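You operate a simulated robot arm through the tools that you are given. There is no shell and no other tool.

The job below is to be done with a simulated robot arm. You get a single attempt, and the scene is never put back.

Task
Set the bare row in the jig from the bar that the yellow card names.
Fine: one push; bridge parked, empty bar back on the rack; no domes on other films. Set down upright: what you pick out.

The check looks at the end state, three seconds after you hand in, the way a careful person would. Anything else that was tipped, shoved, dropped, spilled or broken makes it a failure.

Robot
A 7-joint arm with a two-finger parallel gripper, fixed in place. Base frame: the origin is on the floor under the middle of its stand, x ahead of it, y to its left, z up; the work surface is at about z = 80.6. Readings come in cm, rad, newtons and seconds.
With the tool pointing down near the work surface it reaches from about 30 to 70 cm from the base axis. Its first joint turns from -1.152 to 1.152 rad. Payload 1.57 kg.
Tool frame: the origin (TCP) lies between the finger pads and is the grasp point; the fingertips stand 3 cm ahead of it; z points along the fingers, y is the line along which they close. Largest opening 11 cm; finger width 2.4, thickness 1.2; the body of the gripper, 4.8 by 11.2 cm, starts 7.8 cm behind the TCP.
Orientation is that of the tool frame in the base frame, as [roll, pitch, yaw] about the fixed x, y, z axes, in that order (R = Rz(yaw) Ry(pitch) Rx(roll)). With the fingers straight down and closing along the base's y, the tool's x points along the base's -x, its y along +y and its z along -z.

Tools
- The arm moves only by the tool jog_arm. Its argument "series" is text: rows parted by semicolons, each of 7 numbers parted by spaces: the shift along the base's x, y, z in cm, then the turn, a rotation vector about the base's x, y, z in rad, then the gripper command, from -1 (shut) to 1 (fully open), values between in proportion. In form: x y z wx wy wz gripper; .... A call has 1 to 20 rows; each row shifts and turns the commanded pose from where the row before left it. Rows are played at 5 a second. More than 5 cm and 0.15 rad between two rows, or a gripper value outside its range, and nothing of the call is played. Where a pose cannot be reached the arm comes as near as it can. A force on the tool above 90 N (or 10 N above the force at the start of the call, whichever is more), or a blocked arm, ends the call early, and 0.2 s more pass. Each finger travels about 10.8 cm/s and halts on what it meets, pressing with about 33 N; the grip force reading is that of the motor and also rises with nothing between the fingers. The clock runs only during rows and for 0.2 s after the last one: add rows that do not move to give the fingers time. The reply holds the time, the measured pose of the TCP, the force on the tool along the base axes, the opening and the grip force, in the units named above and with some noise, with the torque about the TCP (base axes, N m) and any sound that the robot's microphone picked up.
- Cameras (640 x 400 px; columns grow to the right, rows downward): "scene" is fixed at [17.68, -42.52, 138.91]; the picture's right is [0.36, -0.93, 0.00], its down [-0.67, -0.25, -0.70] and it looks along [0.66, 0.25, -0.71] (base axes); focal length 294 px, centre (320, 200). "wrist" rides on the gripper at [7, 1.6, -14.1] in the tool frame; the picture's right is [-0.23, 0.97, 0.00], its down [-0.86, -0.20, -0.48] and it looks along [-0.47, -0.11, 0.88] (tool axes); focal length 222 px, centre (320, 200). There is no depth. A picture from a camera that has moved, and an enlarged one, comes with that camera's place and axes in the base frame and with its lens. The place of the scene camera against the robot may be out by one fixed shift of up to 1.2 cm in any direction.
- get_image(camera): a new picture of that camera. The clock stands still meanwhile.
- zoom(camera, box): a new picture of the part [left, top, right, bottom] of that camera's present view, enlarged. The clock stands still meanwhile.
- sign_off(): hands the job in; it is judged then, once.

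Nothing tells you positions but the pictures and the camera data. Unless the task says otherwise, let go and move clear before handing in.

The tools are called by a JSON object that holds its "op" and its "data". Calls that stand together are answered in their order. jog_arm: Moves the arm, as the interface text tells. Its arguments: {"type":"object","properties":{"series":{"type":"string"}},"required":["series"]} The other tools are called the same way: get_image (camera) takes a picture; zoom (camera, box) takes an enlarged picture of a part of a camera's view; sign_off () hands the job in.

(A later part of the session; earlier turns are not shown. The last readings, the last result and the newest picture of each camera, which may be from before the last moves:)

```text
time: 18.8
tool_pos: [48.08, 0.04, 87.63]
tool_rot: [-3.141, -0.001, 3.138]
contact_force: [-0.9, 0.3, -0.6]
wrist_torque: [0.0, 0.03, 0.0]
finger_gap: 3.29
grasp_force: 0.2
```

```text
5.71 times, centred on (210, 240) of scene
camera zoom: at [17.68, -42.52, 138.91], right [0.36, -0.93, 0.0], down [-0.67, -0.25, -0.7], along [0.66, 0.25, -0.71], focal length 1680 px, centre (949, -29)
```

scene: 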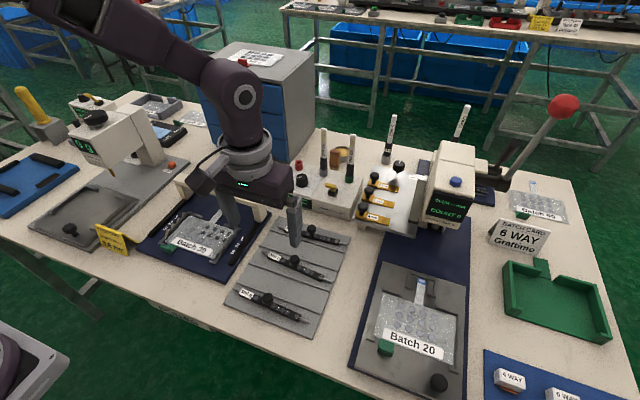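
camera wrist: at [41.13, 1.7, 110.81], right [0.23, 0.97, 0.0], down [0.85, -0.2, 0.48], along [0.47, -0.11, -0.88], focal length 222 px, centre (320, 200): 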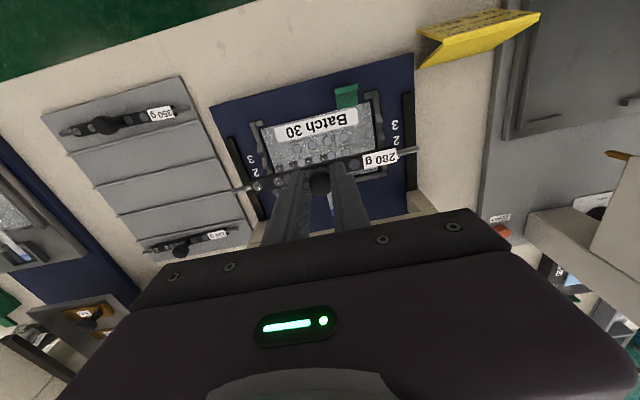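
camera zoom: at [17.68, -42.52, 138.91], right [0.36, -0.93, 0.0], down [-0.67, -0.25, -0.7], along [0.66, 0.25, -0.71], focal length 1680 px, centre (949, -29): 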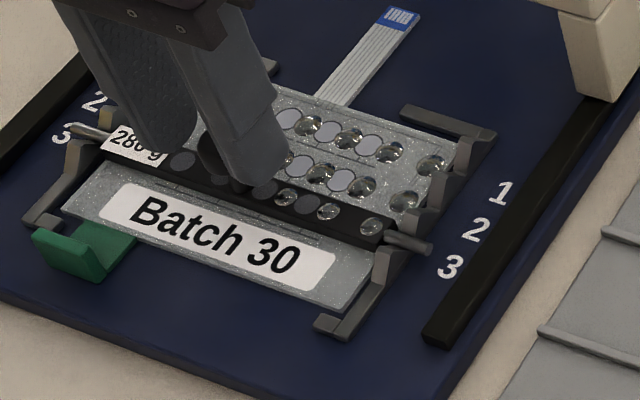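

The bar stands upright in slot 3, released. I rise straight up and look at the bridge from closer.

{"op": "jog_arm", "data": {"series": "0 0 0.5 0 0 0 -0.3; 0 0 1 0 0 0 -0.3; 0 0 3 0 0 0 -0.3; 0 0 4 0 0 0 -0.3; 0 0 4 0 0 0 0; 1 -1 4 0 0 0 0.3; 3.5 -1.5 0 0 0 0 1; 3.5 -1.5 0 0 0 0 1; 0 0 0 0 0 0 1"}}

{"op": "get_image", "data": {"camera": "wrist"}}

{"op": "get_image", "data": {"camera": "scene"}}

```text
time: 20.8
tool_pos: [56.08, -3.97, 104.21]
tool_rot: [-3.141, -0.001, 3.136]
contact_force: [-0.7, 0.3, -0.2]
wrist_torque: [-0.02, -0.02, 0.02]
finger_gap: 11.02
grasp_force: 0.0
```

```text
taken
camera wrist: at [49.08, -2.34, 118.42], right [0.23, 0.97, 0.0], down [0.85, -0.2, 0.48], along [0.47, -0.11, -0.88], focal length 222 px, centre (320, 200)
```

wrist: 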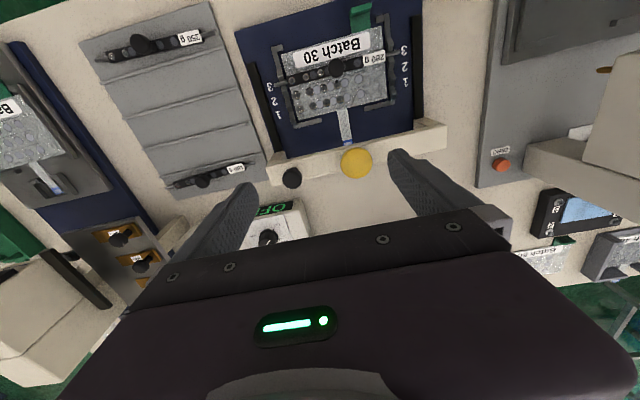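

```text
taken
```

scene: 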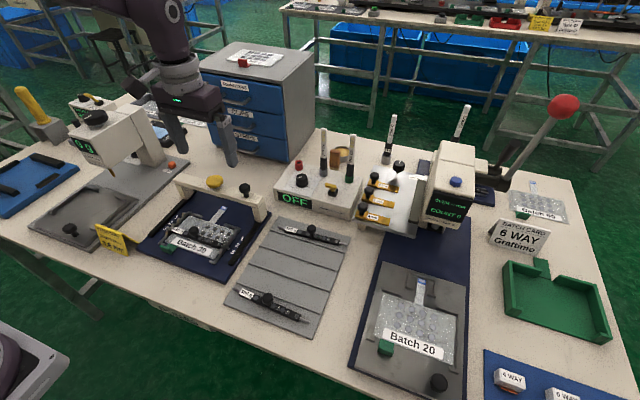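

{"op": "zoom", "data": {"camera": "wrist", "box": [235, 20, 465, 200]}}

{"op": "zoom", "data": {"camera": "scene", "box": [160, 160, 280, 250]}}

```text
2.22 times, centred on (350, 110) of wrist
camera zoom: at [49.08, -2.34, 118.42], right [0.23, 0.97, 0.0], down [0.85, -0.2, 0.48], along [0.47, -0.11, -0.88], focal length 494 px, centre (253, 400)
```

zoom: 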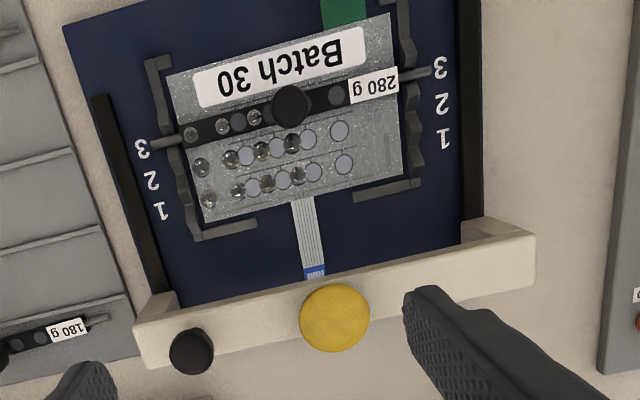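

```text
4.44 times, centred on (220, 205) of scene
camera zoom: at [17.68, -42.52, 138.91], right [0.36, -0.93, 0.0], down [-0.67, -0.25, -0.7], along [0.66, 0.25, -0.71], focal length 1307 px, centre (764, 178)
```

zoom: 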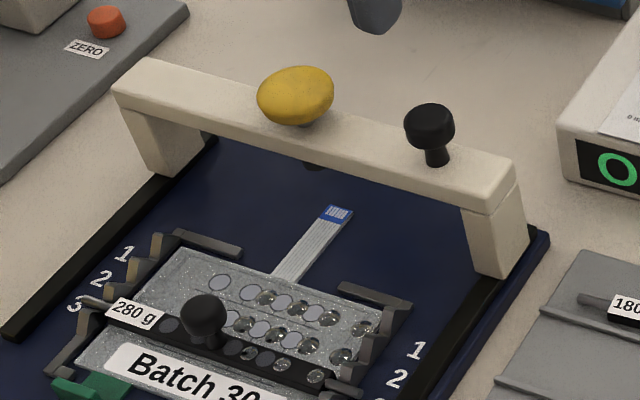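

The bridge's black knob is at about (59.2, -8.5) with its head near z 91.7, and the yellow button is near (59.2, 0). I move above the black knob and check the height before gripping it.

{"op": "jog_arm", "data": {"series": "1.6 -2.3 0 0 0 0 0.3; 1.6 -2.3 0 0 0 0 -0.05; 0 0 -3 0 0 0 -0.05; 0 0 -3 0 0 0 -0.05; 0 0 -1.2 0 0 0 -0.05; 0 0 0 0 0 0 -0.05"}}

{"op": "zoom", "data": {"camera": "scene", "box": [180, 140, 300, 230]}}

{"op": "get_image", "data": {"camera": "wrist"}}

{"op": "zoom", "data": {"camera": "wrist", "box": [220, 80, 440, 240]}}

```text
time: 22.2
tool_pos: [59.15, -8.71, 96.93]
tool_rot: [3.141, 0.0, 3.139]
contact_force: [-0.1, -0.2, -0.5]
wrist_torque: [-0.02, 0.0, 0.02]
finger_gap: 5.23
grasp_force: 0.0
```

```text
4.44 times, centred on (240, 185) of scene
camera zoom: at [17.68, -42.52, 138.91], right [0.36, -0.93, 0.0], down [-0.67, -0.25, -0.7], along [0.66, 0.25, -0.71], focal length 1307 px, centre (676, 267)
```

zoom: 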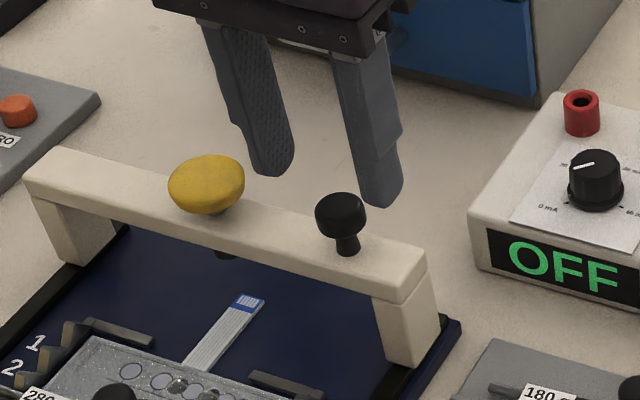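

```text
taken
camera wrist: at [52.14, -6.98, 111.15], right [0.23, 0.97, 0.0], down [0.85, -0.2, 0.48], along [0.47, -0.11, -0.88], focal length 222 px, centre (320, 200)
```

wrist: 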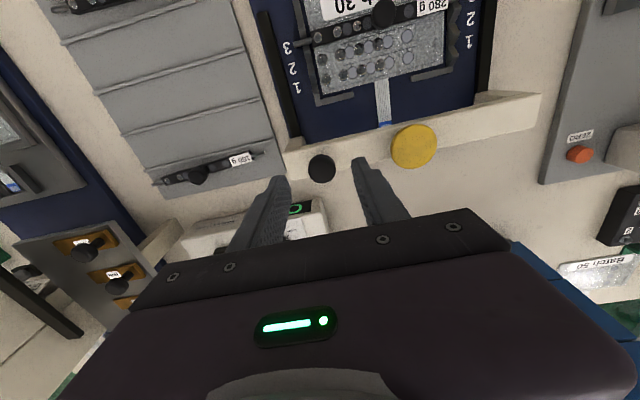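

```text
2.50 times, centred on (330, 160) of wrist
camera zoom: at [52.14, -6.98, 111.15], right [0.23, 0.97, 0.0], down [0.85, -0.2, 0.48], along [0.47, -0.11, -0.88], focal length 555 px, centre (295, 300)
```

zoom: 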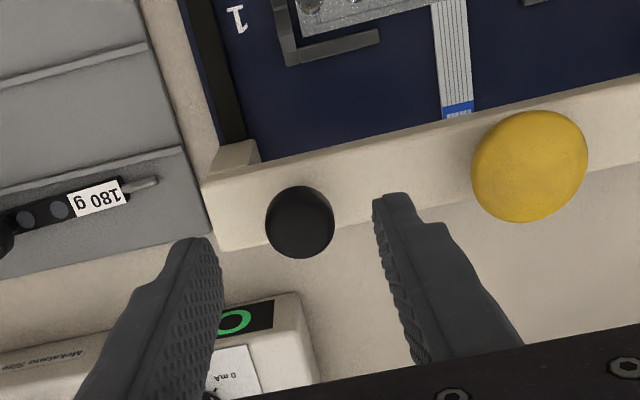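

{"op": "jog_arm", "data": {"series": "0.12 0.2 -1.5 0 0 0 -0.05; 0 0 -1.5 0 0 0 -0.05; 0 0 -0.8 0 0 0 -0.05; 0 0 -0.4 0 0 0 -0.05; 0 0 0 0 0 0 -0.05"}}

{"op": "zoom", "data": {"camera": "scene", "box": [190, 150, 290, 225]}}

{"op": "zoom", "data": {"camera": "wrist", "box": [220, 100, 440, 260]}}

```text
time: 23.4
tool_pos: [59.41, -8.47, 92.76]
tool_rot: [-3.141, -0.001, 3.138]
contact_force: [-0.3, -0.2, 0.2]
wrist_torque: [0.0, -0.01, -0.04]
finger_gap: 5.24
grasp_force: 0.0
```

```text
5.33 times, centred on (240, 188) of scene
camera zoom: at [17.68, -42.52, 138.91], right [0.36, -0.93, 0.0], down [-0.67, -0.25, -0.7], along [0.66, 0.25, -0.71], focal length 1568 px, centre (747, 267)
```

zoom: 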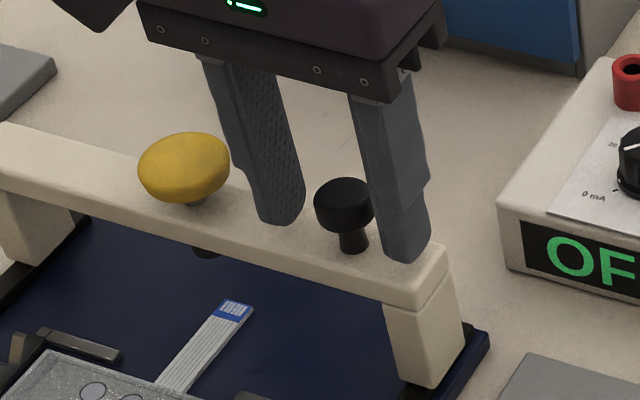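

```text
2.50 times, centred on (330, 180) of wrist
camera zoom: at [52.28, -6.75, 106.96], right [0.23, 0.97, 0.0], down [0.85, -0.2, 0.48], along [0.47, -0.11, -0.88], focal length 555 px, centre (295, 250)
```

zoom: 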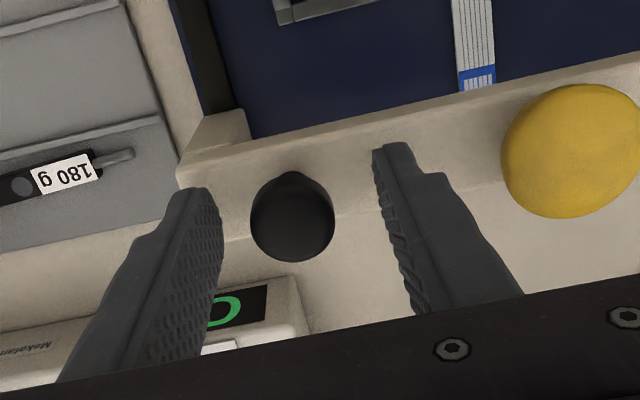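

{"op": "jog_arm", "data": {"series": "0 0 0 0 0 0 -0.5; 0 0 0 0 0 0 -1; 0 0 0 0 0 0 -1; 0 0 0 0 0 0 -1"}}

{"op": "zoom", "data": {"camera": "scene", "box": [190, 150, 290, 225]}}

```text
time: 24.4
tool_pos: [59.36, -8.57, 92.75]
tool_rot: [-3.14, -0.001, 3.137]
contact_force: [-0.3, -11.1, -4.0]
wrist_torque: [-0.19, -0.1, -0.03]
finger_gap: 2.54
grasp_force: 36.6
```

```text
5.33 times, centred on (240, 188) of scene
camera zoom: at [17.69, -42.54, 138.9], right [0.36, -0.93, 0.0], down [-0.67, -0.25, -0.7], along [0.66, 0.25, -0.71], focal length 1568 px, centre (747, 267)
```

zoom: 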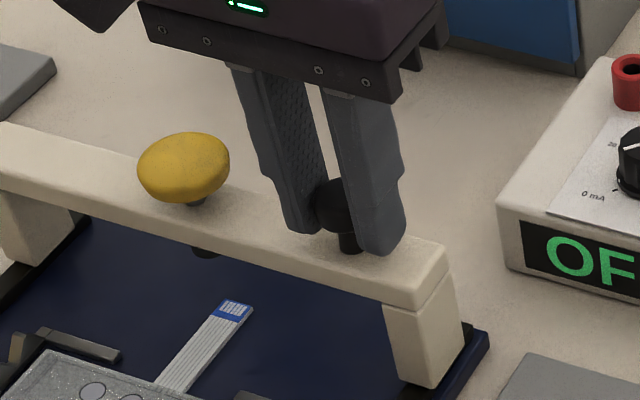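

The bridge knob is gripped, with a slight sideways load. I relax it a little in y and test a small pull toward the robot.

{"op": "jog_arm", "data": {"series": "0 -0.1 0.02 0 0 0 -1; 0 0 0 0 0 0 -1; -0.3 0 0 0 0 0 -1; -0.5 0 0 0 0 0 -1; 0 0 0 0 0 0 -1"}}

{"op": "zoom", "data": {"camera": "scene", "box": [160, 150, 290, 250]}}

```text
time: 25.6
tool_pos: [58.46, -8.41, 92.77]
tool_rot: [3.141, 0.0, 3.137]
contact_force: [1.3, -7.4, -11.4]
wrist_torque: [-0.09, -0.62, 0.03]
finger_gap: 2.52
grasp_force: 36.7
```

```text
4.00 times, centred on (225, 200) of scene
camera zoom: at [17.7, -42.54, 138.9], right [0.36, -0.93, 0.0], down [-0.67, -0.25, -0.7], along [0.66, 0.25, -0.71], focal length 1176 px, centre (700, 200)
```

zoom: 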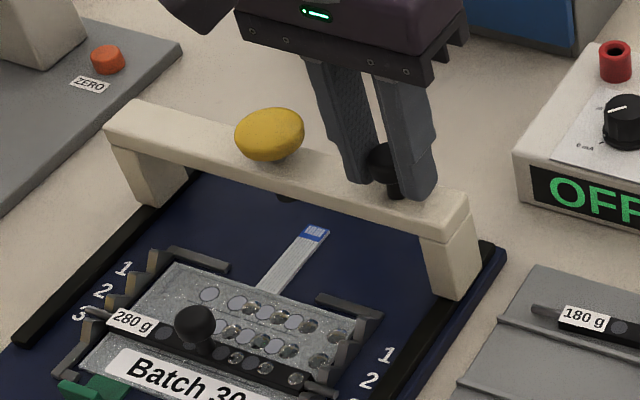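

The bridge slides with the knob. I ease the vertical load and pull further, stopping short of the bar's knob to check that the bridge clears it.

{"op": "jog_arm", "data": {"series": "-0.5 -0.08 -0.05 0 0 0 -1; -1 0 0 0 0 0 -1; -1 0 0 0 0 0 -1; -1 0 0 0 0 0 -1; -1 0 0 0 0 0 -1; -0.5 0 0 0 0 0 -1; 0 0 0 0 0 0 -1"}}

{"op": "zoom", "data": {"camera": "scene", "box": [150, 160, 270, 260]}}

{"op": "get_image", "data": {"camera": "wrist"}}

```text
time: 27.2
tool_pos: [53.64, -8.43, 92.76]
tool_rot: [3.14, 0.004, 3.139]
contact_force: [1.0, 4.9, 11.3]
wrist_torque: [0.11, -0.28, 0.05]
finger_gap: 2.55
grasp_force: 37.4
```

```text
4.00 times, centred on (210, 210) of scene
camera zoom: at [17.66, -42.5, 138.92], right [0.36, -0.93, 0.0], down [-0.67, -0.25, -0.7], along [0.66, 0.25, -0.71], focal length 1176 px, centre (760, 160)
```

zoom: 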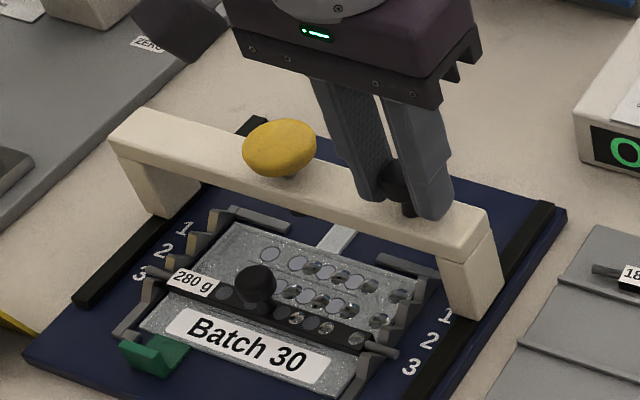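

```text
taken
camera wrist: at [46.5, -6.87, 106.95], right [0.23, 0.97, 0.0], down [0.85, -0.2, 0.48], along [0.47, -0.11, -0.88], focal length 222 px, centre (320, 200)
```

wrist: 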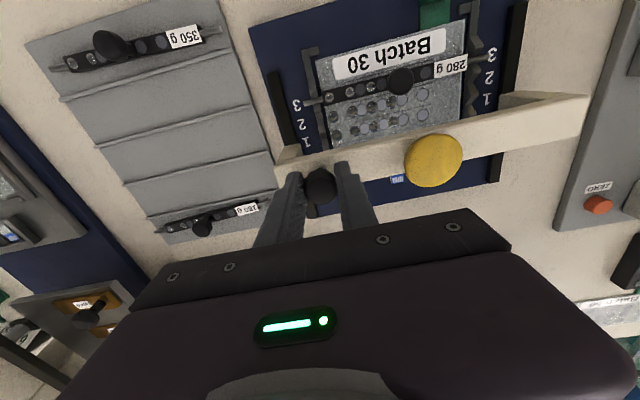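

{"op": "zoom", "data": {"camera": "scene", "box": [170, 175, 280, 250]}}

{"op": "zoom", "data": {"camera": "wrist", "box": [260, 20, 520, 230]}}

```text
5.33 times, centred on (225, 212) of scene
camera zoom: at [17.66, -42.5, 138.92], right [0.36, -0.93, 0.0], down [-0.67, -0.25, -0.7], along [0.66, 0.25, -0.71], focal length 1568 px, centre (827, 133)
```

zoom: 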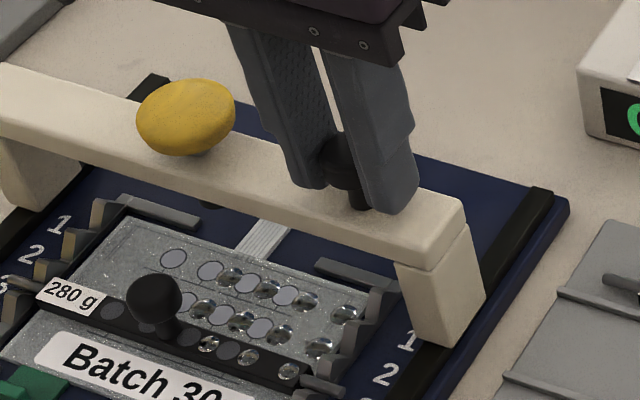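

```text
1.90 times, centred on (390, 125) of wrist
camera zoom: at [46.5, -6.87, 106.95], right [0.23, 0.97, 0.0], down [0.85, -0.2, 0.48], along [0.47, -0.11, -0.88], focal length 423 px, centre (187, 343)
```

zoom: 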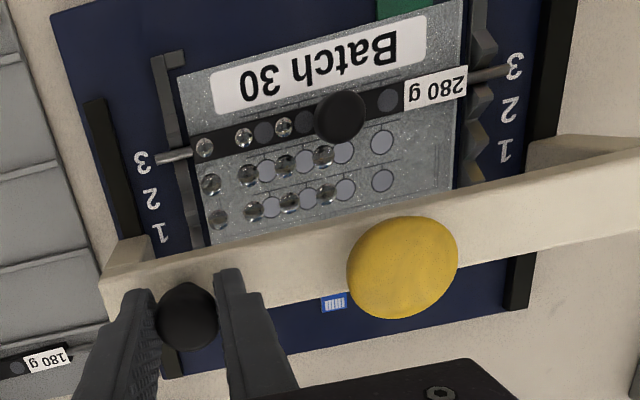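

By comparing the two cameras, I put the beam underside at z ≈ 87.4 and the bar knob top at about z 86.1–87, so it should clear. I continue in small steps and watch for any added force in x.

{"op": "jog_arm", "data": {"series": "-0.6 0 0.04 0 0 0 -1; -0.8 0 0 0 0 0 -1; -0.8 0 0 0 0 0 -1; -0.5 0 0 0 0 0 -1; 0 0 0 0 0 0 -1"}}

{"op": "zoom", "data": {"camera": "scene", "box": [150, 180, 250, 260]}}

{"op": "zoom", "data": {"camera": "wrist", "box": [260, 20, 520, 230]}}

```text
time: 28.4
tool_pos: [50.93, -8.56, 92.68]
tool_rot: [-3.14, 0.0, 3.138]
contact_force: [-1.2, 11.6, -1.5]
wrist_torque: [0.21, -0.48, 0.01]
finger_gap: 2.54
grasp_force: 36.6
```

```text
5.00 times, centred on (200, 220) of scene
camera zoom: at [17.68, -42.49, 138.92], right [0.36, -0.93, 0.0], down [-0.67, -0.25, -0.7], along [0.66, 0.25, -0.71], focal length 1470 px, centre (920, 100)
```

zoom: 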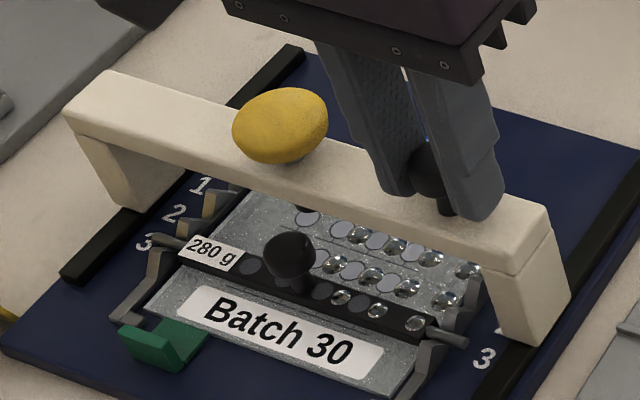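

```text
1.90 times, centred on (390, 125) of wrist
camera zoom: at [43.75, -6.87, 106.97], right [0.23, 0.97, 0.0], down [0.86, -0.2, 0.48], along [0.46, -0.11, -0.88], focal length 423 px, centre (187, 343)
```

zoom: 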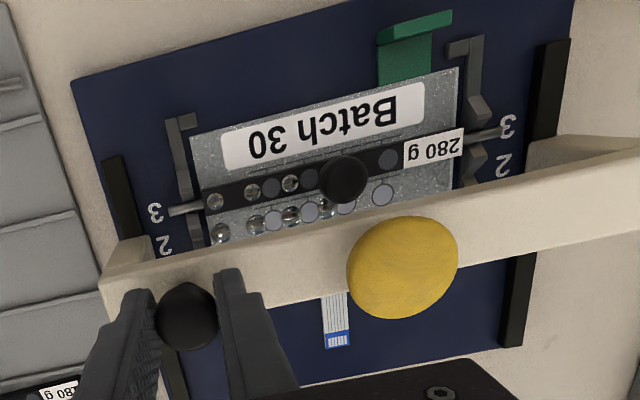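

{"op": "jog_arm", "data": {"series": "-0.4 0.08 0 0 0 0 -1; -0.4 0 0 0 0 0 -1; -0.4 0 0 0 0 0 -1; 0 0 0 0 0 0 -1"}}

{"op": "zoom", "data": {"camera": "scene", "box": [160, 190, 240, 260]}}

```text
time: 29.4
tool_pos: [49.69, -8.46, 92.73]
tool_rot: [-3.141, -0.001, 3.138]
contact_force: [0.4, 3.8, -4.7]
wrist_torque: [0.03, -0.04, -0.05]
finger_gap: 2.54
grasp_force: 37.0
```

```text
5.71 times, centred on (200, 225) of scene
camera zoom: at [17.69, -42.51, 138.91], right [0.36, -0.93, 0.0], down [-0.67, -0.25, -0.7], along [0.66, 0.25, -0.71], focal length 1680 px, centre (1006, 57)
```

zoom: 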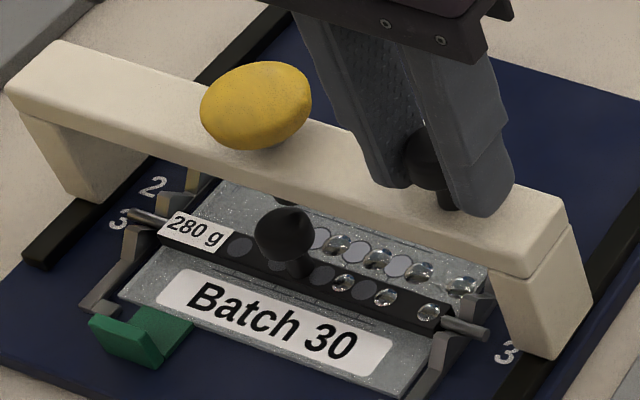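

{"op": "jog_arm", "data": {"series": "-0.4 0 -0.02 0 0 0 -1; -0.4 0 0 0 0 0 -1; -0.4 0 0 0 0 0 -1; -0.3 0 0 0 0 0 -1; 0 0 0 0 0 0 -1"}}

{"op": "zoom", "data": {"camera": "scene", "box": [150, 180, 250, 265]}}

{"op": "get_image", "data": {"camera": "wrist"}}

{"op": "zoom", "data": {"camera": "wrist", "box": [260, 40, 520, 250]}}

```text
time: 30.6
tool_pos: [48.21, -8.54, 92.74]
tool_rot: [-3.14, -0.001, 3.138]
contact_force: [3.5, 1.0, -4.5]
wrist_torque: [0.0, 0.06, 0.03]
finger_gap: 2.53
grasp_force: 36.8
```

```text
4.71 times, centred on (200, 222) of scene
camera zoom: at [17.7, -42.52, 138.91], right [0.36, -0.93, 0.0], down [-0.67, -0.25, -0.7], along [0.66, 0.25, -0.71], focal length 1384 px, centre (885, 94)
```

zoom: 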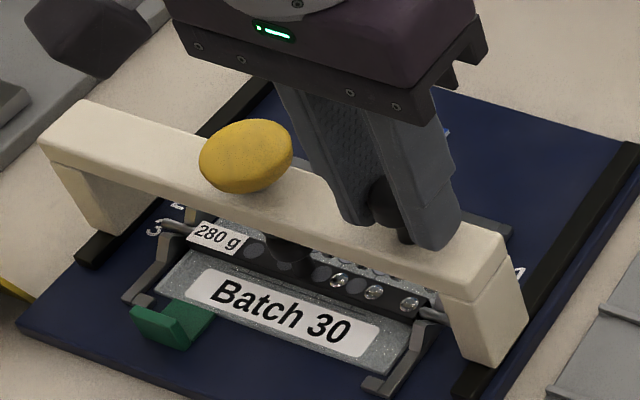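

```text
taken
camera wrist: at [41.1, -6.85, 106.96], right [0.23, 0.97, 0.0], down [0.85, -0.2, 0.48], along [0.47, -0.11, -0.88], focal length 222 px, centre (320, 200)
```

wrist: 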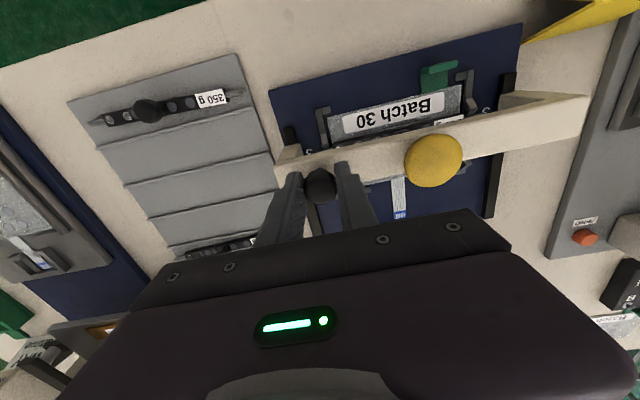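

```text
1.90 times, centred on (390, 145) of wrist
camera zoom: at [41.1, -6.85, 106.96], right [0.23, 0.97, 0.0], down [0.85, -0.2, 0.48], along [0.47, -0.11, -0.88], focal length 423 px, centre (187, 305)
```

zoom: 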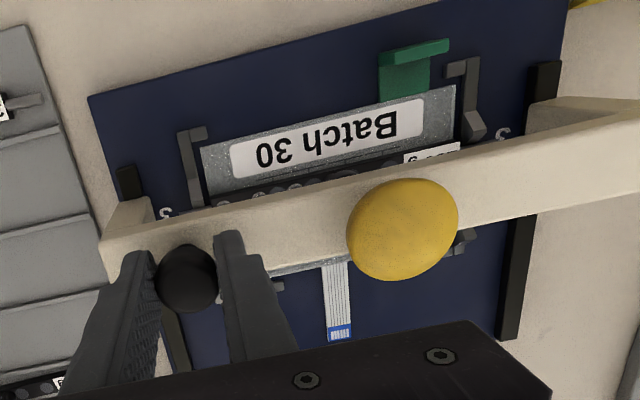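

The bridge is now over row 3 (gripper at x ≈ 48.1), and no collision force showed up. I release the bridge knob, rise, and check the alignment from directly above the button.

{"op": "jog_arm", "data": {"series": "0 0 0 0 0 0 -0.5; 0 0 0 0 0 0 -0.2; 0 0 0 0 0 0 -0.05; 0 0 1 0 0 0 -0.05; 0 0 2.5 0 0 0 -0.05; 2 1.5 1.5 0 0 0 -0.05; 2.5 2.5 0 0 0 0 0; 2.5 2.9 0 0 0 0 0; 0 0 0 0 0 0 0"}}

{"op": "get_image", "data": {"camera": "wrist"}}

{"op": "zoom", "data": {"camera": "wrist", "box": [200, 0, 440, 170]}}

{"op": "zoom", "data": {"camera": "scene", "box": [150, 180, 250, 265]}}

```text
time: 32.6
tool_pos: [55.12, -1.37, 97.59]
tool_rot: [3.142, -0.002, 3.137]
contact_force: [-0.6, -0.5, 0.2]
wrist_torque: [0.03, 0.02, -0.01]
finger_gap: 5.47
grasp_force: 0.1
```

```text
taken
camera wrist: at [48.11, 0.14, 111.94], right [0.23, 0.97, 0.0], down [0.85, -0.2, 0.48], along [0.47, -0.11, -0.88], focal length 222 px, centre (320, 200)
```

wrist: 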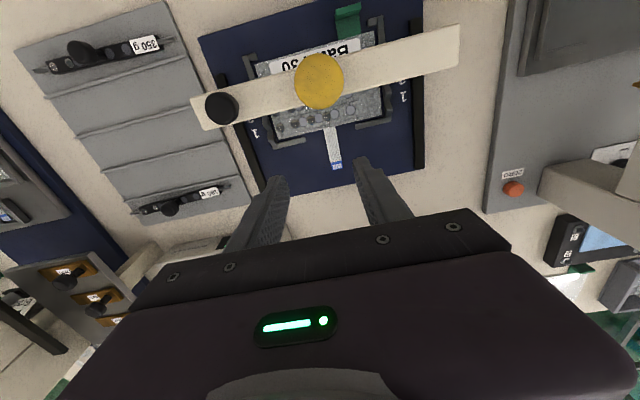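

```text
2.35 times, centred on (320, 85) of wrist
camera zoom: at [48.11, 0.14, 111.94], right [0.23, 0.97, 0.0], down [0.85, -0.2, 0.48], along [0.47, -0.11, -0.88], focal length 523 px, centre (320, 471)
```

zoom: 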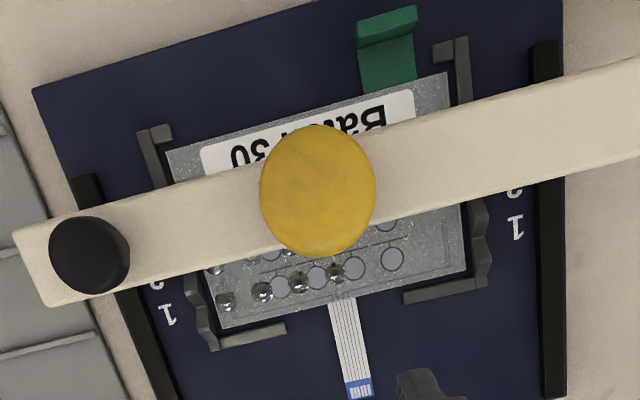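

```text
4.71 times, centred on (200, 222) of scene
camera zoom: at [17.68, -42.51, 138.91], right [0.36, -0.93, 0.0], down [-0.67, -0.25, -0.7], along [0.66, 0.25, -0.71], focal length 1384 px, centre (885, 94)
```

zoom: 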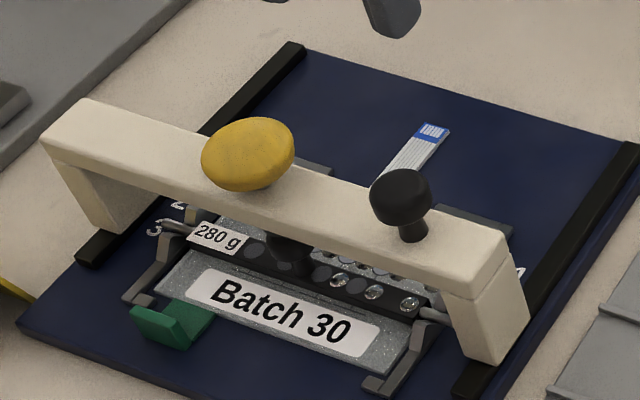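

From above, the button reads x ≈ 48.2 and the bar x ≈ 48.4, so the bridge has gone about 0.2 cm too far. I go back to the bridge knob, grip it again and nudge it +0.2 cm.

{"op": "jog_arm", "data": {"series": "-2.5 -2.9 0 0 0 0 -0.05; -2.5 -2.5 0 0 0 0 -0.05; -2 -1.5 0 0 0 0 -0.05; 0 0 -1.5 0 0 0 -0.05; 0 0 -2.5 0 0 0 -0.05; 0 0 -1 0 0 0 -0.05; 0 0 0 0 0 0 -0.05; 0 0 0 0 0 0 -0.6; 0 0 0 0 0 0 -1; 0 0 0 0 0 0 -1; 0 0 0 0 0 0 -1"}}

```text
time: 35.0
tool_pos: [48.14, -8.57, 92.85]
tool_rot: [-3.142, -0.001, 3.137]
contact_force: [0.0, -7.5, -11.4]
wrist_torque: [-0.14, -0.04, -0.01]
finger_gap: 2.54
grasp_force: 37.0
```

{"op": "jog_arm", "data": {"series": "0.1 -0.05 -0.05 0 0 0 -1; 0.12 0 0 0 0 0 -1; 0 0 0 0 0 0 -1"}}

```text
time: 35.8
tool_pos: [48.37, -8.47, 92.81]
tool_rot: [3.142, 0.003, 3.139]
contact_force: [-3.5, -2.8, 15.5]
wrist_torque: [-0.01, 0.91, -0.03]
finger_gap: 2.53
grasp_force: 37.0
```

{"op": "jog_arm", "data": {"series": "0 0 0.04 0 0 0 -1; 0 0 0 0 0 0 -0.5; 0 0 0 0 0 0 -0.2; 0 0 0 0 0 0 -0.05; 0 0 1 0 0 0 -0.05; 0 0 2.5 0 0 0 -0.05; 2 1.5 1.5 0 0 0 -0.05; 2.5 2.5 0 0 0 0 0; 2.28 2.9 0 0 0 0 0; 0 0 0 0 0 0 0; 0 0 0 0 0 0 0"}}

{"op": "get_image", "data": {"camera": "wrist"}}

{"op": "zoom", "data": {"camera": "wrist", "box": [200, 0, 440, 170]}}

{"op": "zoom", "data": {"camera": "scene", "box": [170, 190, 250, 260]}}

```text
time: 38.2
tool_pos: [55.18, -1.57, 97.82]
tool_rot: [-3.141, -0.001, 3.138]
contact_force: [0.2, -0.2, 0.4]
wrist_torque: [-0.02, 0.0, 0.01]
finger_gap: 5.51
grasp_force: 0.0
```

```text
taken
camera wrist: at [48.06, 0.05, 111.98], right [0.23, 0.97, 0.0], down [0.85, -0.2, 0.48], along [0.47, -0.11, -0.88], focal length 222 px, centre (320, 200)
```

wrist: 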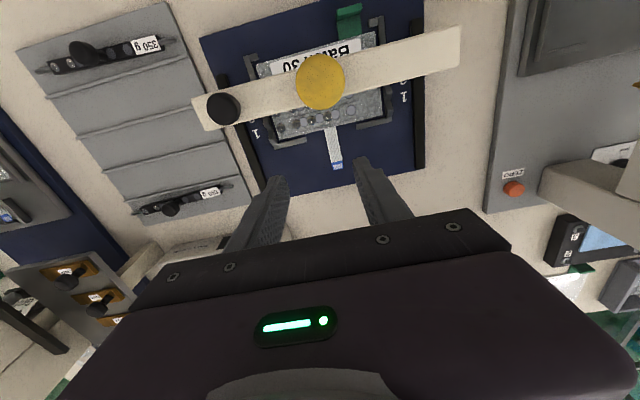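

```text
2.35 times, centred on (320, 85) of wrist
camera zoom: at [48.06, 0.05, 111.98], right [0.23, 0.97, 0.0], down [0.85, -0.2, 0.48], along [0.47, -0.11, -0.88], focal length 523 px, centre (320, 471)
```

zoom: 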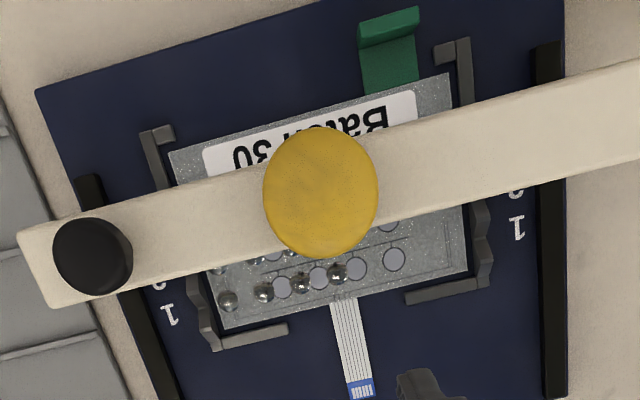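

```text
5.71 times, centred on (210, 225) of scene
camera zoom: at [17.68, -42.52, 138.91], right [0.36, -0.93, 0.0], down [-0.67, -0.25, -0.7], along [0.66, 0.25, -0.71], focal length 1680 px, centre (949, 57)
```

zoom: 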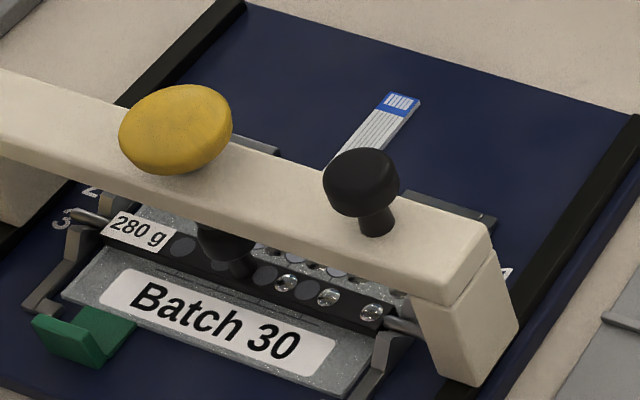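

The button at x ≈ 48.30 and the bar at x ≈ 48.38 now line up. I close the fingers, go above the yellow button and check the approach before the single push.

{"op": "jog_arm", "data": {"series": "0 0 0 0 0 0 -0.5; 0 0 0 0 0 0 -1; -2.25 0.5 0 0 0 0 -1; -2.25 0.6 0 0 0 0 -1; -2.25 0.5 0 0 0 0 -1; 0 0 -1 0 0 0 -1; 0 0 0 0 0 0 -1; 0 0 0 0 0 0 -1"}}

{"op": "zoom", "data": {"camera": "scene", "box": [150, 150, 270, 260]}}

{"op": "get_image", "data": {"camera": "wrist"}}

{"op": "zoom", "data": {"camera": "wrist", "box": [240, 120, 400, 220]}}

```text
time: 40.0
tool_pos: [48.41, -0.16, 96.62]
tool_rot: [-3.141, -0.001, 3.138]
contact_force: [0.4, -0.4, -0.2]
wrist_torque: [0.0, 0.01, 0.0]
finger_gap: 0.0
grasp_force: 21.5
```

```text
3.64 times, centred on (210, 205) of scene
camera zoom: at [17.68, -42.52, 138.91], right [0.36, -0.93, 0.0], down [-0.67, -0.25, -0.7], along [0.66, 0.25, -0.71], focal length 1069 px, centre (720, 182)
```

zoom: 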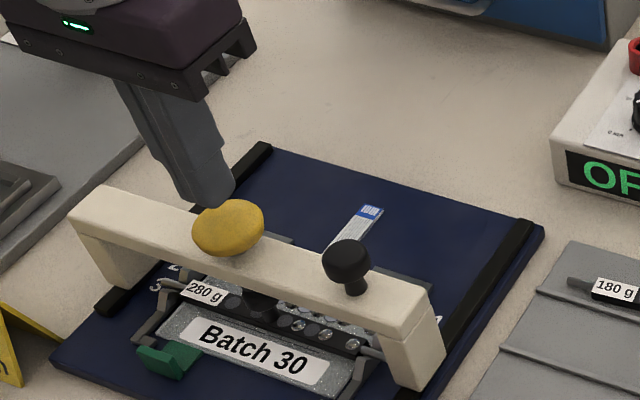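

```text
taken
camera wrist: at [41.29, 1.61, 110.98], right [0.23, 0.97, 0.0], down [0.85, -0.2, 0.48], along [0.47, -0.11, -0.88], focal length 222 px, centre (320, 200)
```

wrist: 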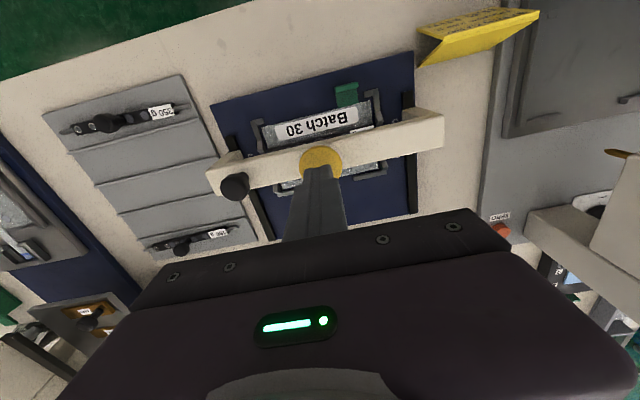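

```text
4.00 times, centred on (320, 170) of wrist
camera zoom: at [41.29, 1.61, 110.98], right [0.23, 0.97, 0.0], down [0.85, -0.2, 0.48], along [0.47, -0.11, -0.88], focal length 888 px, centre (320, 320)
```

zoom: 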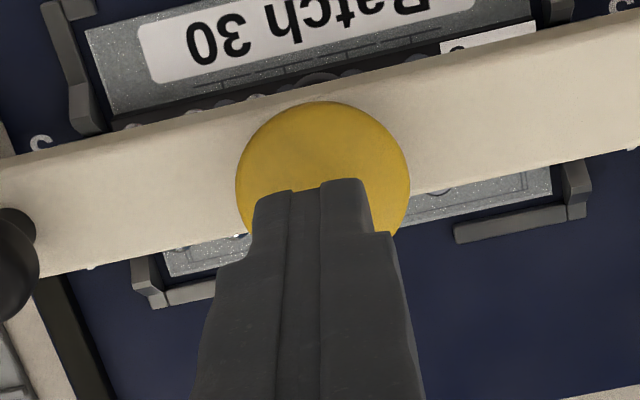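

{"op": "jog_arm", "data": {"series": "0.03 0.05 -0.4 0 0 0 -1; 0 0 -0.3 0 0 0 -1; 0 0 -0.2 0 0 0 -1; 0 0 0 0 0 0 -1"}}

{"op": "zoom", "data": {"camera": "scene", "box": [160, 170, 240, 250]}}

```text
time: 41.0
tool_pos: [48.38, -0.11, 95.86]
tool_rot: [-3.14, -0.002, 3.138]
contact_force: [-1.2, 0.1, -0.7]
wrist_torque: [0.0, 0.0, 0.02]
finger_gap: 0.0
grasp_force: 21.1
```

```text
5.00 times, centred on (200, 210) of scene
camera zoom: at [17.68, -42.52, 138.91], right [0.36, -0.93, 0.0], down [-0.67, -0.25, -0.7], along [0.66, 0.25, -0.71], focal length 1470 px, centre (920, 150)
```

zoom: 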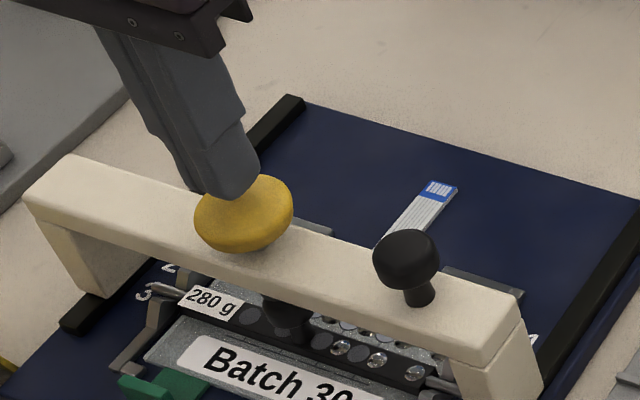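

{"op": "jog_arm", "data": {"series": "0 0 -0.2 0 0 0 -1; 0 0 -0.2 0 0 0 -1; 0 0 0 0 0 0 -1"}}

```text
time: 41.8
tool_pos: [48.36, -0.0, 95.38]
tool_rot: [3.14, 0.001, 3.139]
contact_force: [0.3, 0.6, 0.3]
wrist_torque: [-0.01, -0.01, -0.02]
finger_gap: 0.01
grasp_force: 21.3
```

{"op": "jog_arm", "data": {"series": "0 0 -0.15 0 0 0 -1; 0 0 -0.15 0 0 0 -1; 0 0 0 0 0 0 -1"}}

{"op": "zoom", "data": {"camera": "scene", "box": [160, 170, 240, 250]}}

```text
time: 42.6
tool_pos: [48.38, -0.11, 95.25]
tool_rot: [3.141, 0.0, 3.138]
contact_force: [-0.1, 0.0, 0.4]
wrist_torque: [0.02, 0.01, -0.04]
finger_gap: 0.0
grasp_force: 21.1
```

```text
5.00 times, centred on (200, 210) of scene
camera zoom: at [17.68, -42.52, 138.91], right [0.36, -0.93, 0.0], down [-0.67, -0.25, -0.7], along [0.66, 0.25, -0.71], focal length 1470 px, centre (920, 150)
```

zoom: 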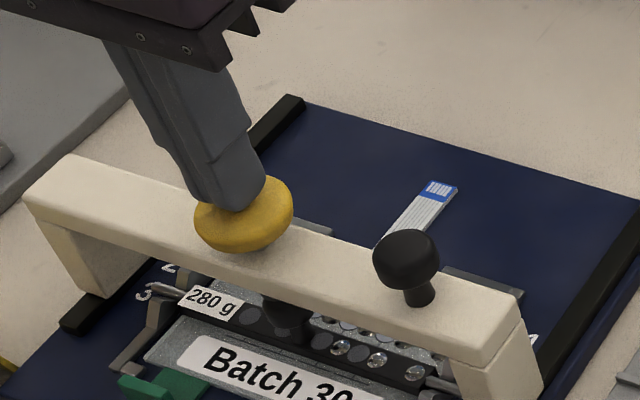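

{"op": "jog_arm", "data": {"series": "0 0 -0.15 0 0 0 -1; 0 0 -0.15 0 0 0 -1; 0 0 0 0 0 0 -1"}}

```text
time: 43.4
tool_pos: [48.42, -0.06, 94.86]
tool_rot: [-3.142, 0.001, 3.139]
contact_force: [-0.3, 0.0, 1.7]
wrist_torque: [0.0, -0.02, -0.02]
finger_gap: 0.03
grasp_force: 21.6
```

Contact with the button seems to be starting at TCP z ≈ 94.9. I now press down in one continuous push and watch force and sound.

{"op": "jog_arm", "data": {"series": "0 0 -0.15 0 0 0 -1; 0 0 -0.15 0 0 0 -1; 0 0 -0.15 0 0 0 -1; 0 0 0 0 0 0 -1"}}

{"op": "zoom", "data": {"camera": "scene", "box": [160, 170, 240, 250]}}

```text
time: 44.4
tool_pos: [48.5, -0.09, 94.44]
tool_rot: [3.141, 0.0, 3.136]
contact_force: [0.0, 1.0, 3.2]
wrist_torque: [0.02, 0.02, 0.01]
finger_gap: 0.0
grasp_force: 21.3
```

```text
5.00 times, centred on (200, 210) of scene
camera zoom: at [17.67, -42.51, 138.91], right [0.36, -0.93, 0.0], down [-0.67, -0.25, -0.7], along [0.66, 0.25, -0.71], focal length 1470 px, centre (920, 150)
```

zoom: 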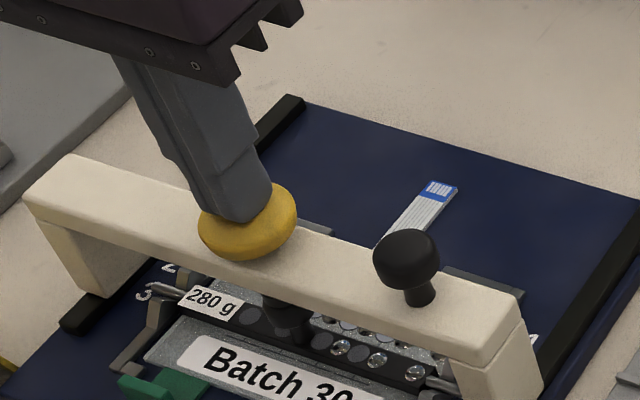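

{"op": "jog_arm", "data": {"series": "0 0 -0.15 0 0 0 -1; 0 0 -0.15 0 0 0 -1; 0 0 -0.15 0 0 0 -1; 0 0 0 0 0 0 -1"}}

{"op": "zoom", "data": {"camera": "scene", "box": [160, 170, 240, 250]}}

```text
time: 45.4
tool_pos: [48.41, -0.08, 94.25]
tool_rot: [-3.141, 0.004, 3.138]
contact_force: [-3.1, -0.7, 58.2]
wrist_torque: [-0.01, 0.35, -0.11]
finger_gap: 0.0
grasp_force: 21.3
```

```text
5.00 times, centred on (200, 210) of scene
camera zoom: at [17.58, -42.52, 138.92], right [0.36, -0.93, 0.0], down [-0.66, -0.25, -0.7], along [0.66, 0.25, -0.71], focal length 1470 px, centre (920, 150)
```

zoom: 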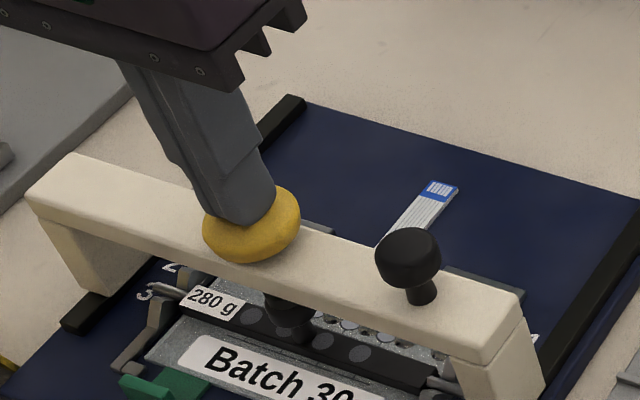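

The push bottomed out at 58 N and the domes are gone from the bar, so the single push has taken effect. I rise straight up, once, off the button.

{"op": "jog_arm", "data": {"series": "0 0 0.2 0 0 0 -1; 0 0 0.5 0 0 0 -1; 0 0 1 0 0 0 -1; 0 0 2 0 0 0 -1; 0 0 1 0 0 0 -1; 0 0 0 0 0 0 -1"}}

{"op": "zoom", "data": {"camera": "scene", "box": [150, 180, 250, 260]}}

{"op": "get_image", "data": {"camera": "wrist"}}

```text
time: 46.8
tool_pos: [48.4, -0.03, 98.46]
tool_rot: [3.141, 0.002, 3.139]
contact_force: [-0.1, 0.0, 0.0]
wrist_torque: [-0.02, -0.02, 0.01]
finger_gap: 0.0
grasp_force: 21.6
```

```text
5.00 times, centred on (200, 220) of scene
camera zoom: at [17.68, -42.52, 138.91], right [0.36, -0.93, 0.0], down [-0.67, -0.25, -0.7], along [0.66, 0.25, -0.71], focal length 1470 px, centre (920, 100)
```

zoom: 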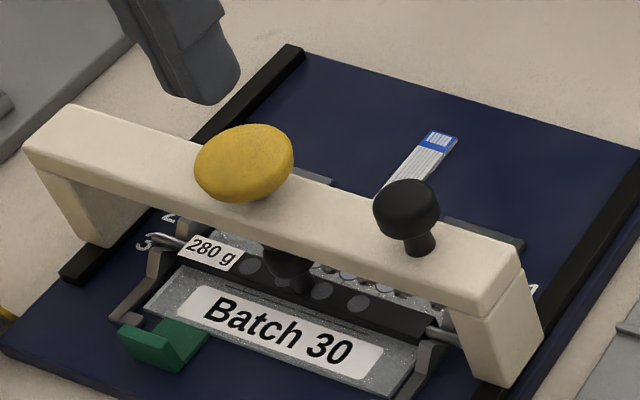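

```text
taken
camera wrist: at [41.34, 1.61, 112.8], right [0.23, 0.97, 0.0], down [0.85, -0.2, 0.48], along [0.47, -0.11, -0.88], focal length 222 px, centre (320, 200)
```

wrist: 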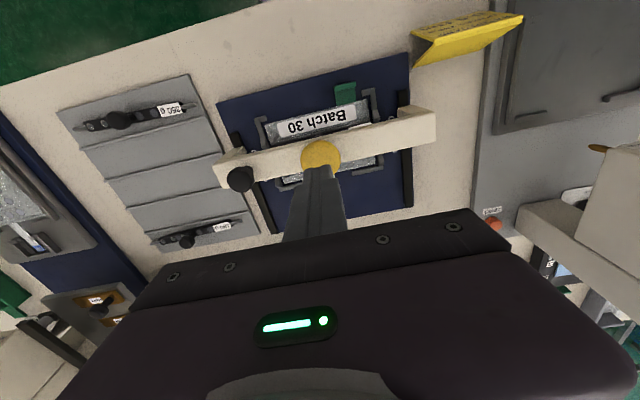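

The domes are set and the button has sprung back. I return to the bridge's black knob to slide the bridge back to its park.

{"op": "jog_arm", "data": {"series": "0 -2.8 0 0 0 0 -0.5; 0 -2.8 0 0 0 0 -0.05; 0 -2.86 0 0 0 0 -0.05; 0 0 -2.5 0 0 0 -0.05; 0 0 -2 0 0 0 -0.05; 0 0 -1.3 0 0 0 -0.05; 0 0 0 0 0 0 -0.05; 0 0 0 0 0 0 -0.05"}}

{"op": "zoom", "data": {"camera": "scene", "box": [170, 170, 270, 255]}}

{"op": "zoom", "data": {"camera": "wrist", "box": [220, 100, 440, 260]}}

```text
time: 48.6
tool_pos: [48.43, -8.37, 92.8]
tool_rot: [-3.141, 0.0, 3.139]
contact_force: [0.1, 0.3, 0.6]
wrist_torque: [-0.02, 0.0, 0.0]
finger_gap: 5.23
grasp_force: 0.0
```

```text
4.71 times, centred on (220, 212) of scene
camera zoom: at [17.68, -42.52, 138.91], right [0.36, -0.93, 0.0], down [-0.67, -0.25, -0.7], along [0.66, 0.25, -0.71], focal length 1384 px, centre (791, 141)
```

zoom: 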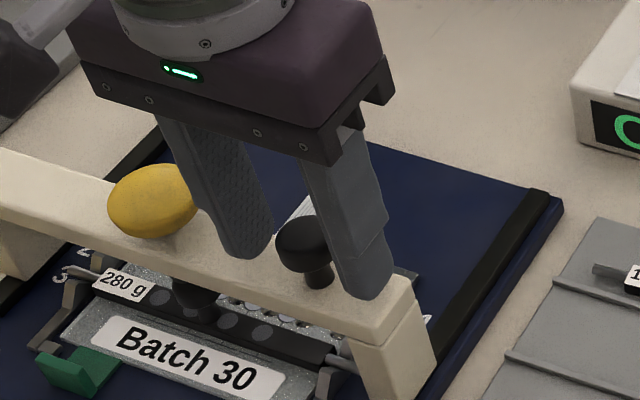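

```text
2.50 times, centred on (330, 180) of wrist
camera zoom: at [41.37, -6.75, 107.04], right [0.23, 0.97, 0.0], down [0.85, -0.2, 0.48], along [0.47, -0.11, -0.88], focal length 555 px, centre (295, 250)
```

zoom: 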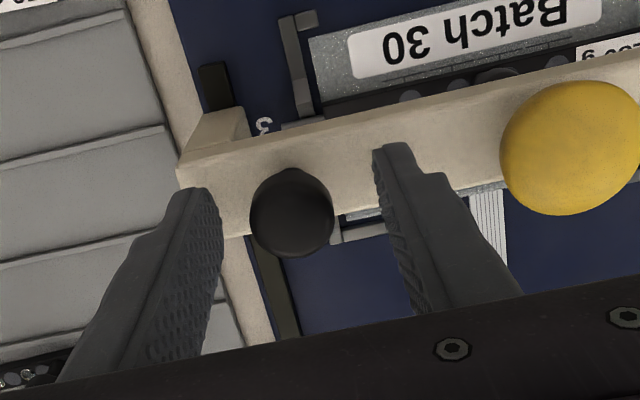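

{"op": "jog_arm", "data": {"series": "0 -0.1 -0.02 0 0 0 -0.05; 0 0 0 0 0 0 -0.6; 0 0 0 0 0 0 -1; 0 0 0 0 0 0 -1; 0 0 0 0 0 0 -1; 0.4 0 0 0 0 0 -1; 0.8 0 0 0 0 0 -1; 1 0 0 0 0 0 -1; 1 0 0 0 0 0 -1; 1 0 0 0 0 0 -1; 0.8 0 0 0 0 0 -1; 0 0 0 0 0 0 -1"}}

{"op": "zoom", "data": {"camera": "scene", "box": [150, 160, 270, 260]}}

```text
time: 51.2
tool_pos: [53.43, -8.47, 92.95]
tool_rot: [-3.142, 0.002, 3.138]
contact_force: [-1.1, 6.5, 3.3]
wrist_torque: [0.16, 0.27, -0.03]
finger_gap: 2.55
grasp_force: 36.8
```

```text
4.00 times, centred on (210, 210) of scene
camera zoom: at [17.67, -42.5, 138.92], right [0.36, -0.93, 0.0], down [-0.67, -0.25, -0.7], along [0.66, 0.25, -0.71], focal length 1176 px, centre (760, 160)
```

zoom: 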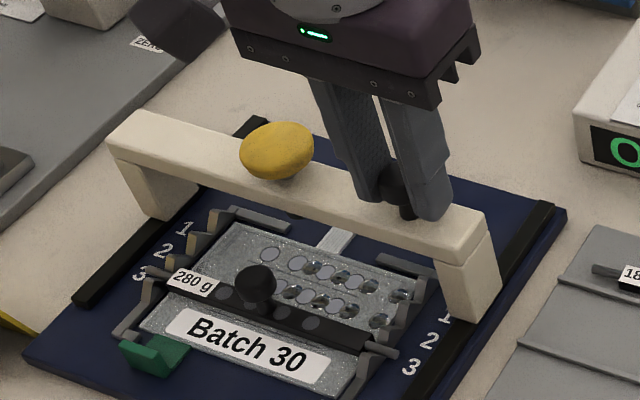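

{"op": "jog_arm", "data": {"series": "0.6 0.04 0 0 0 0 -1; 1 0 0 0 0 0 -1; 1 0 0 0 0 0 -1; 1 0 0 0 0 0 -1; 0.9 0 0 0 0 0 -1; 0.5 0 0 0 0 0 -1; 0.3 0 0 0 0 0 -1; 0.2 0 0 0 0 0 -1; 0 0 0 0 0 0 -1"}}

{"op": "zoom", "data": {"camera": "scene", "box": [160, 160, 280, 240]}}

{"op": "get_image", "data": {"camera": "wrist"}}

```text
time: 53.2
tool_pos: [58.91, -8.57, 92.82]
tool_rot: [-3.14, -0.001, 3.137]
contact_force: [1.4, 2.9, -3.6]
wrist_torque: [0.04, -0.12, 0.0]
finger_gap: 2.52
grasp_force: 36.8
```

```text
5.00 times, centred on (220, 200) of scene
camera zoom: at [17.69, -42.51, 138.91], right [0.36, -0.93, 0.0], down [-0.67, -0.25, -0.7], along [0.66, 0.25, -0.71], focal length 1470 px, centre (820, 200)
```

zoom: 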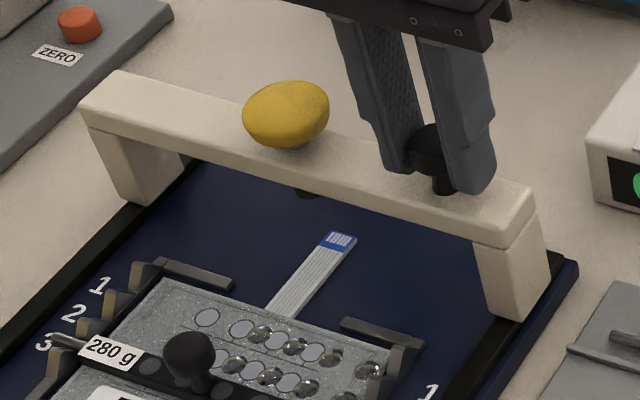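

```text
taken
camera wrist: at [51.87, -6.86, 107.03], right [0.23, 0.97, 0.0], down [0.85, -0.2, 0.48], along [0.46, -0.11, -0.88], focal length 222 px, centre (320, 200)
```

wrist: 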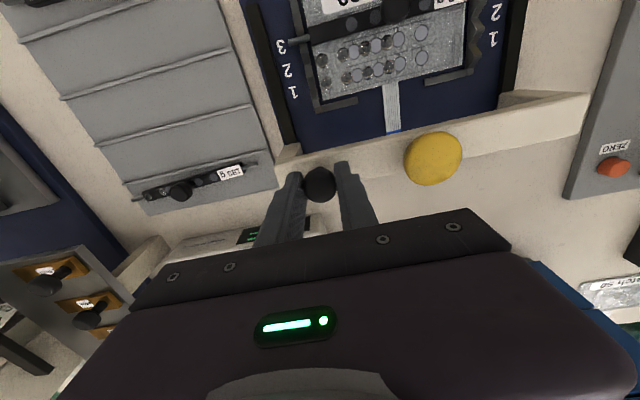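

{"op": "jog_arm", "data": {"series": "0.2 0 0 0 0 0 -1; 0.2 0 0 0 0 0 -1; 0 0 0 0 0 0 -1"}}

{"op": "zoom", "data": {"camera": "scene", "box": [160, 160, 280, 240]}}

```text
time: 54.0
tool_pos: [59.31, -8.5, 92.88]
tool_rot: [-3.141, 0.0, 3.138]
contact_force: [2.3, 2.6, -7.8]
wrist_torque: [0.06, 0.19, -0.03]
finger_gap: 2.54
grasp_force: 36.6
```

```text
5.00 times, centred on (220, 200) of scene
camera zoom: at [17.7, -42.51, 138.91], right [0.36, -0.93, 0.0], down [-0.67, -0.25, -0.7], along [0.66, 0.25, -0.71], focal length 1470 px, centre (820, 200)
```

zoom: 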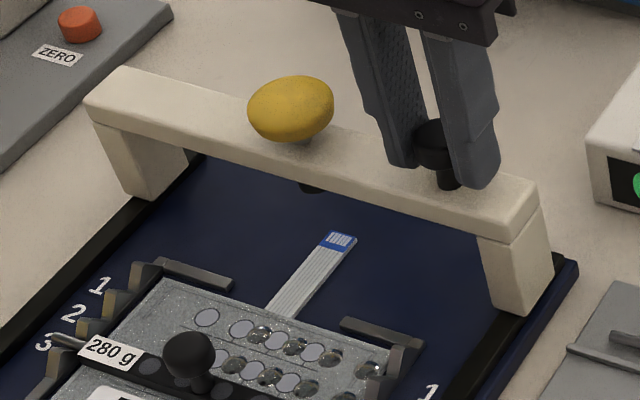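

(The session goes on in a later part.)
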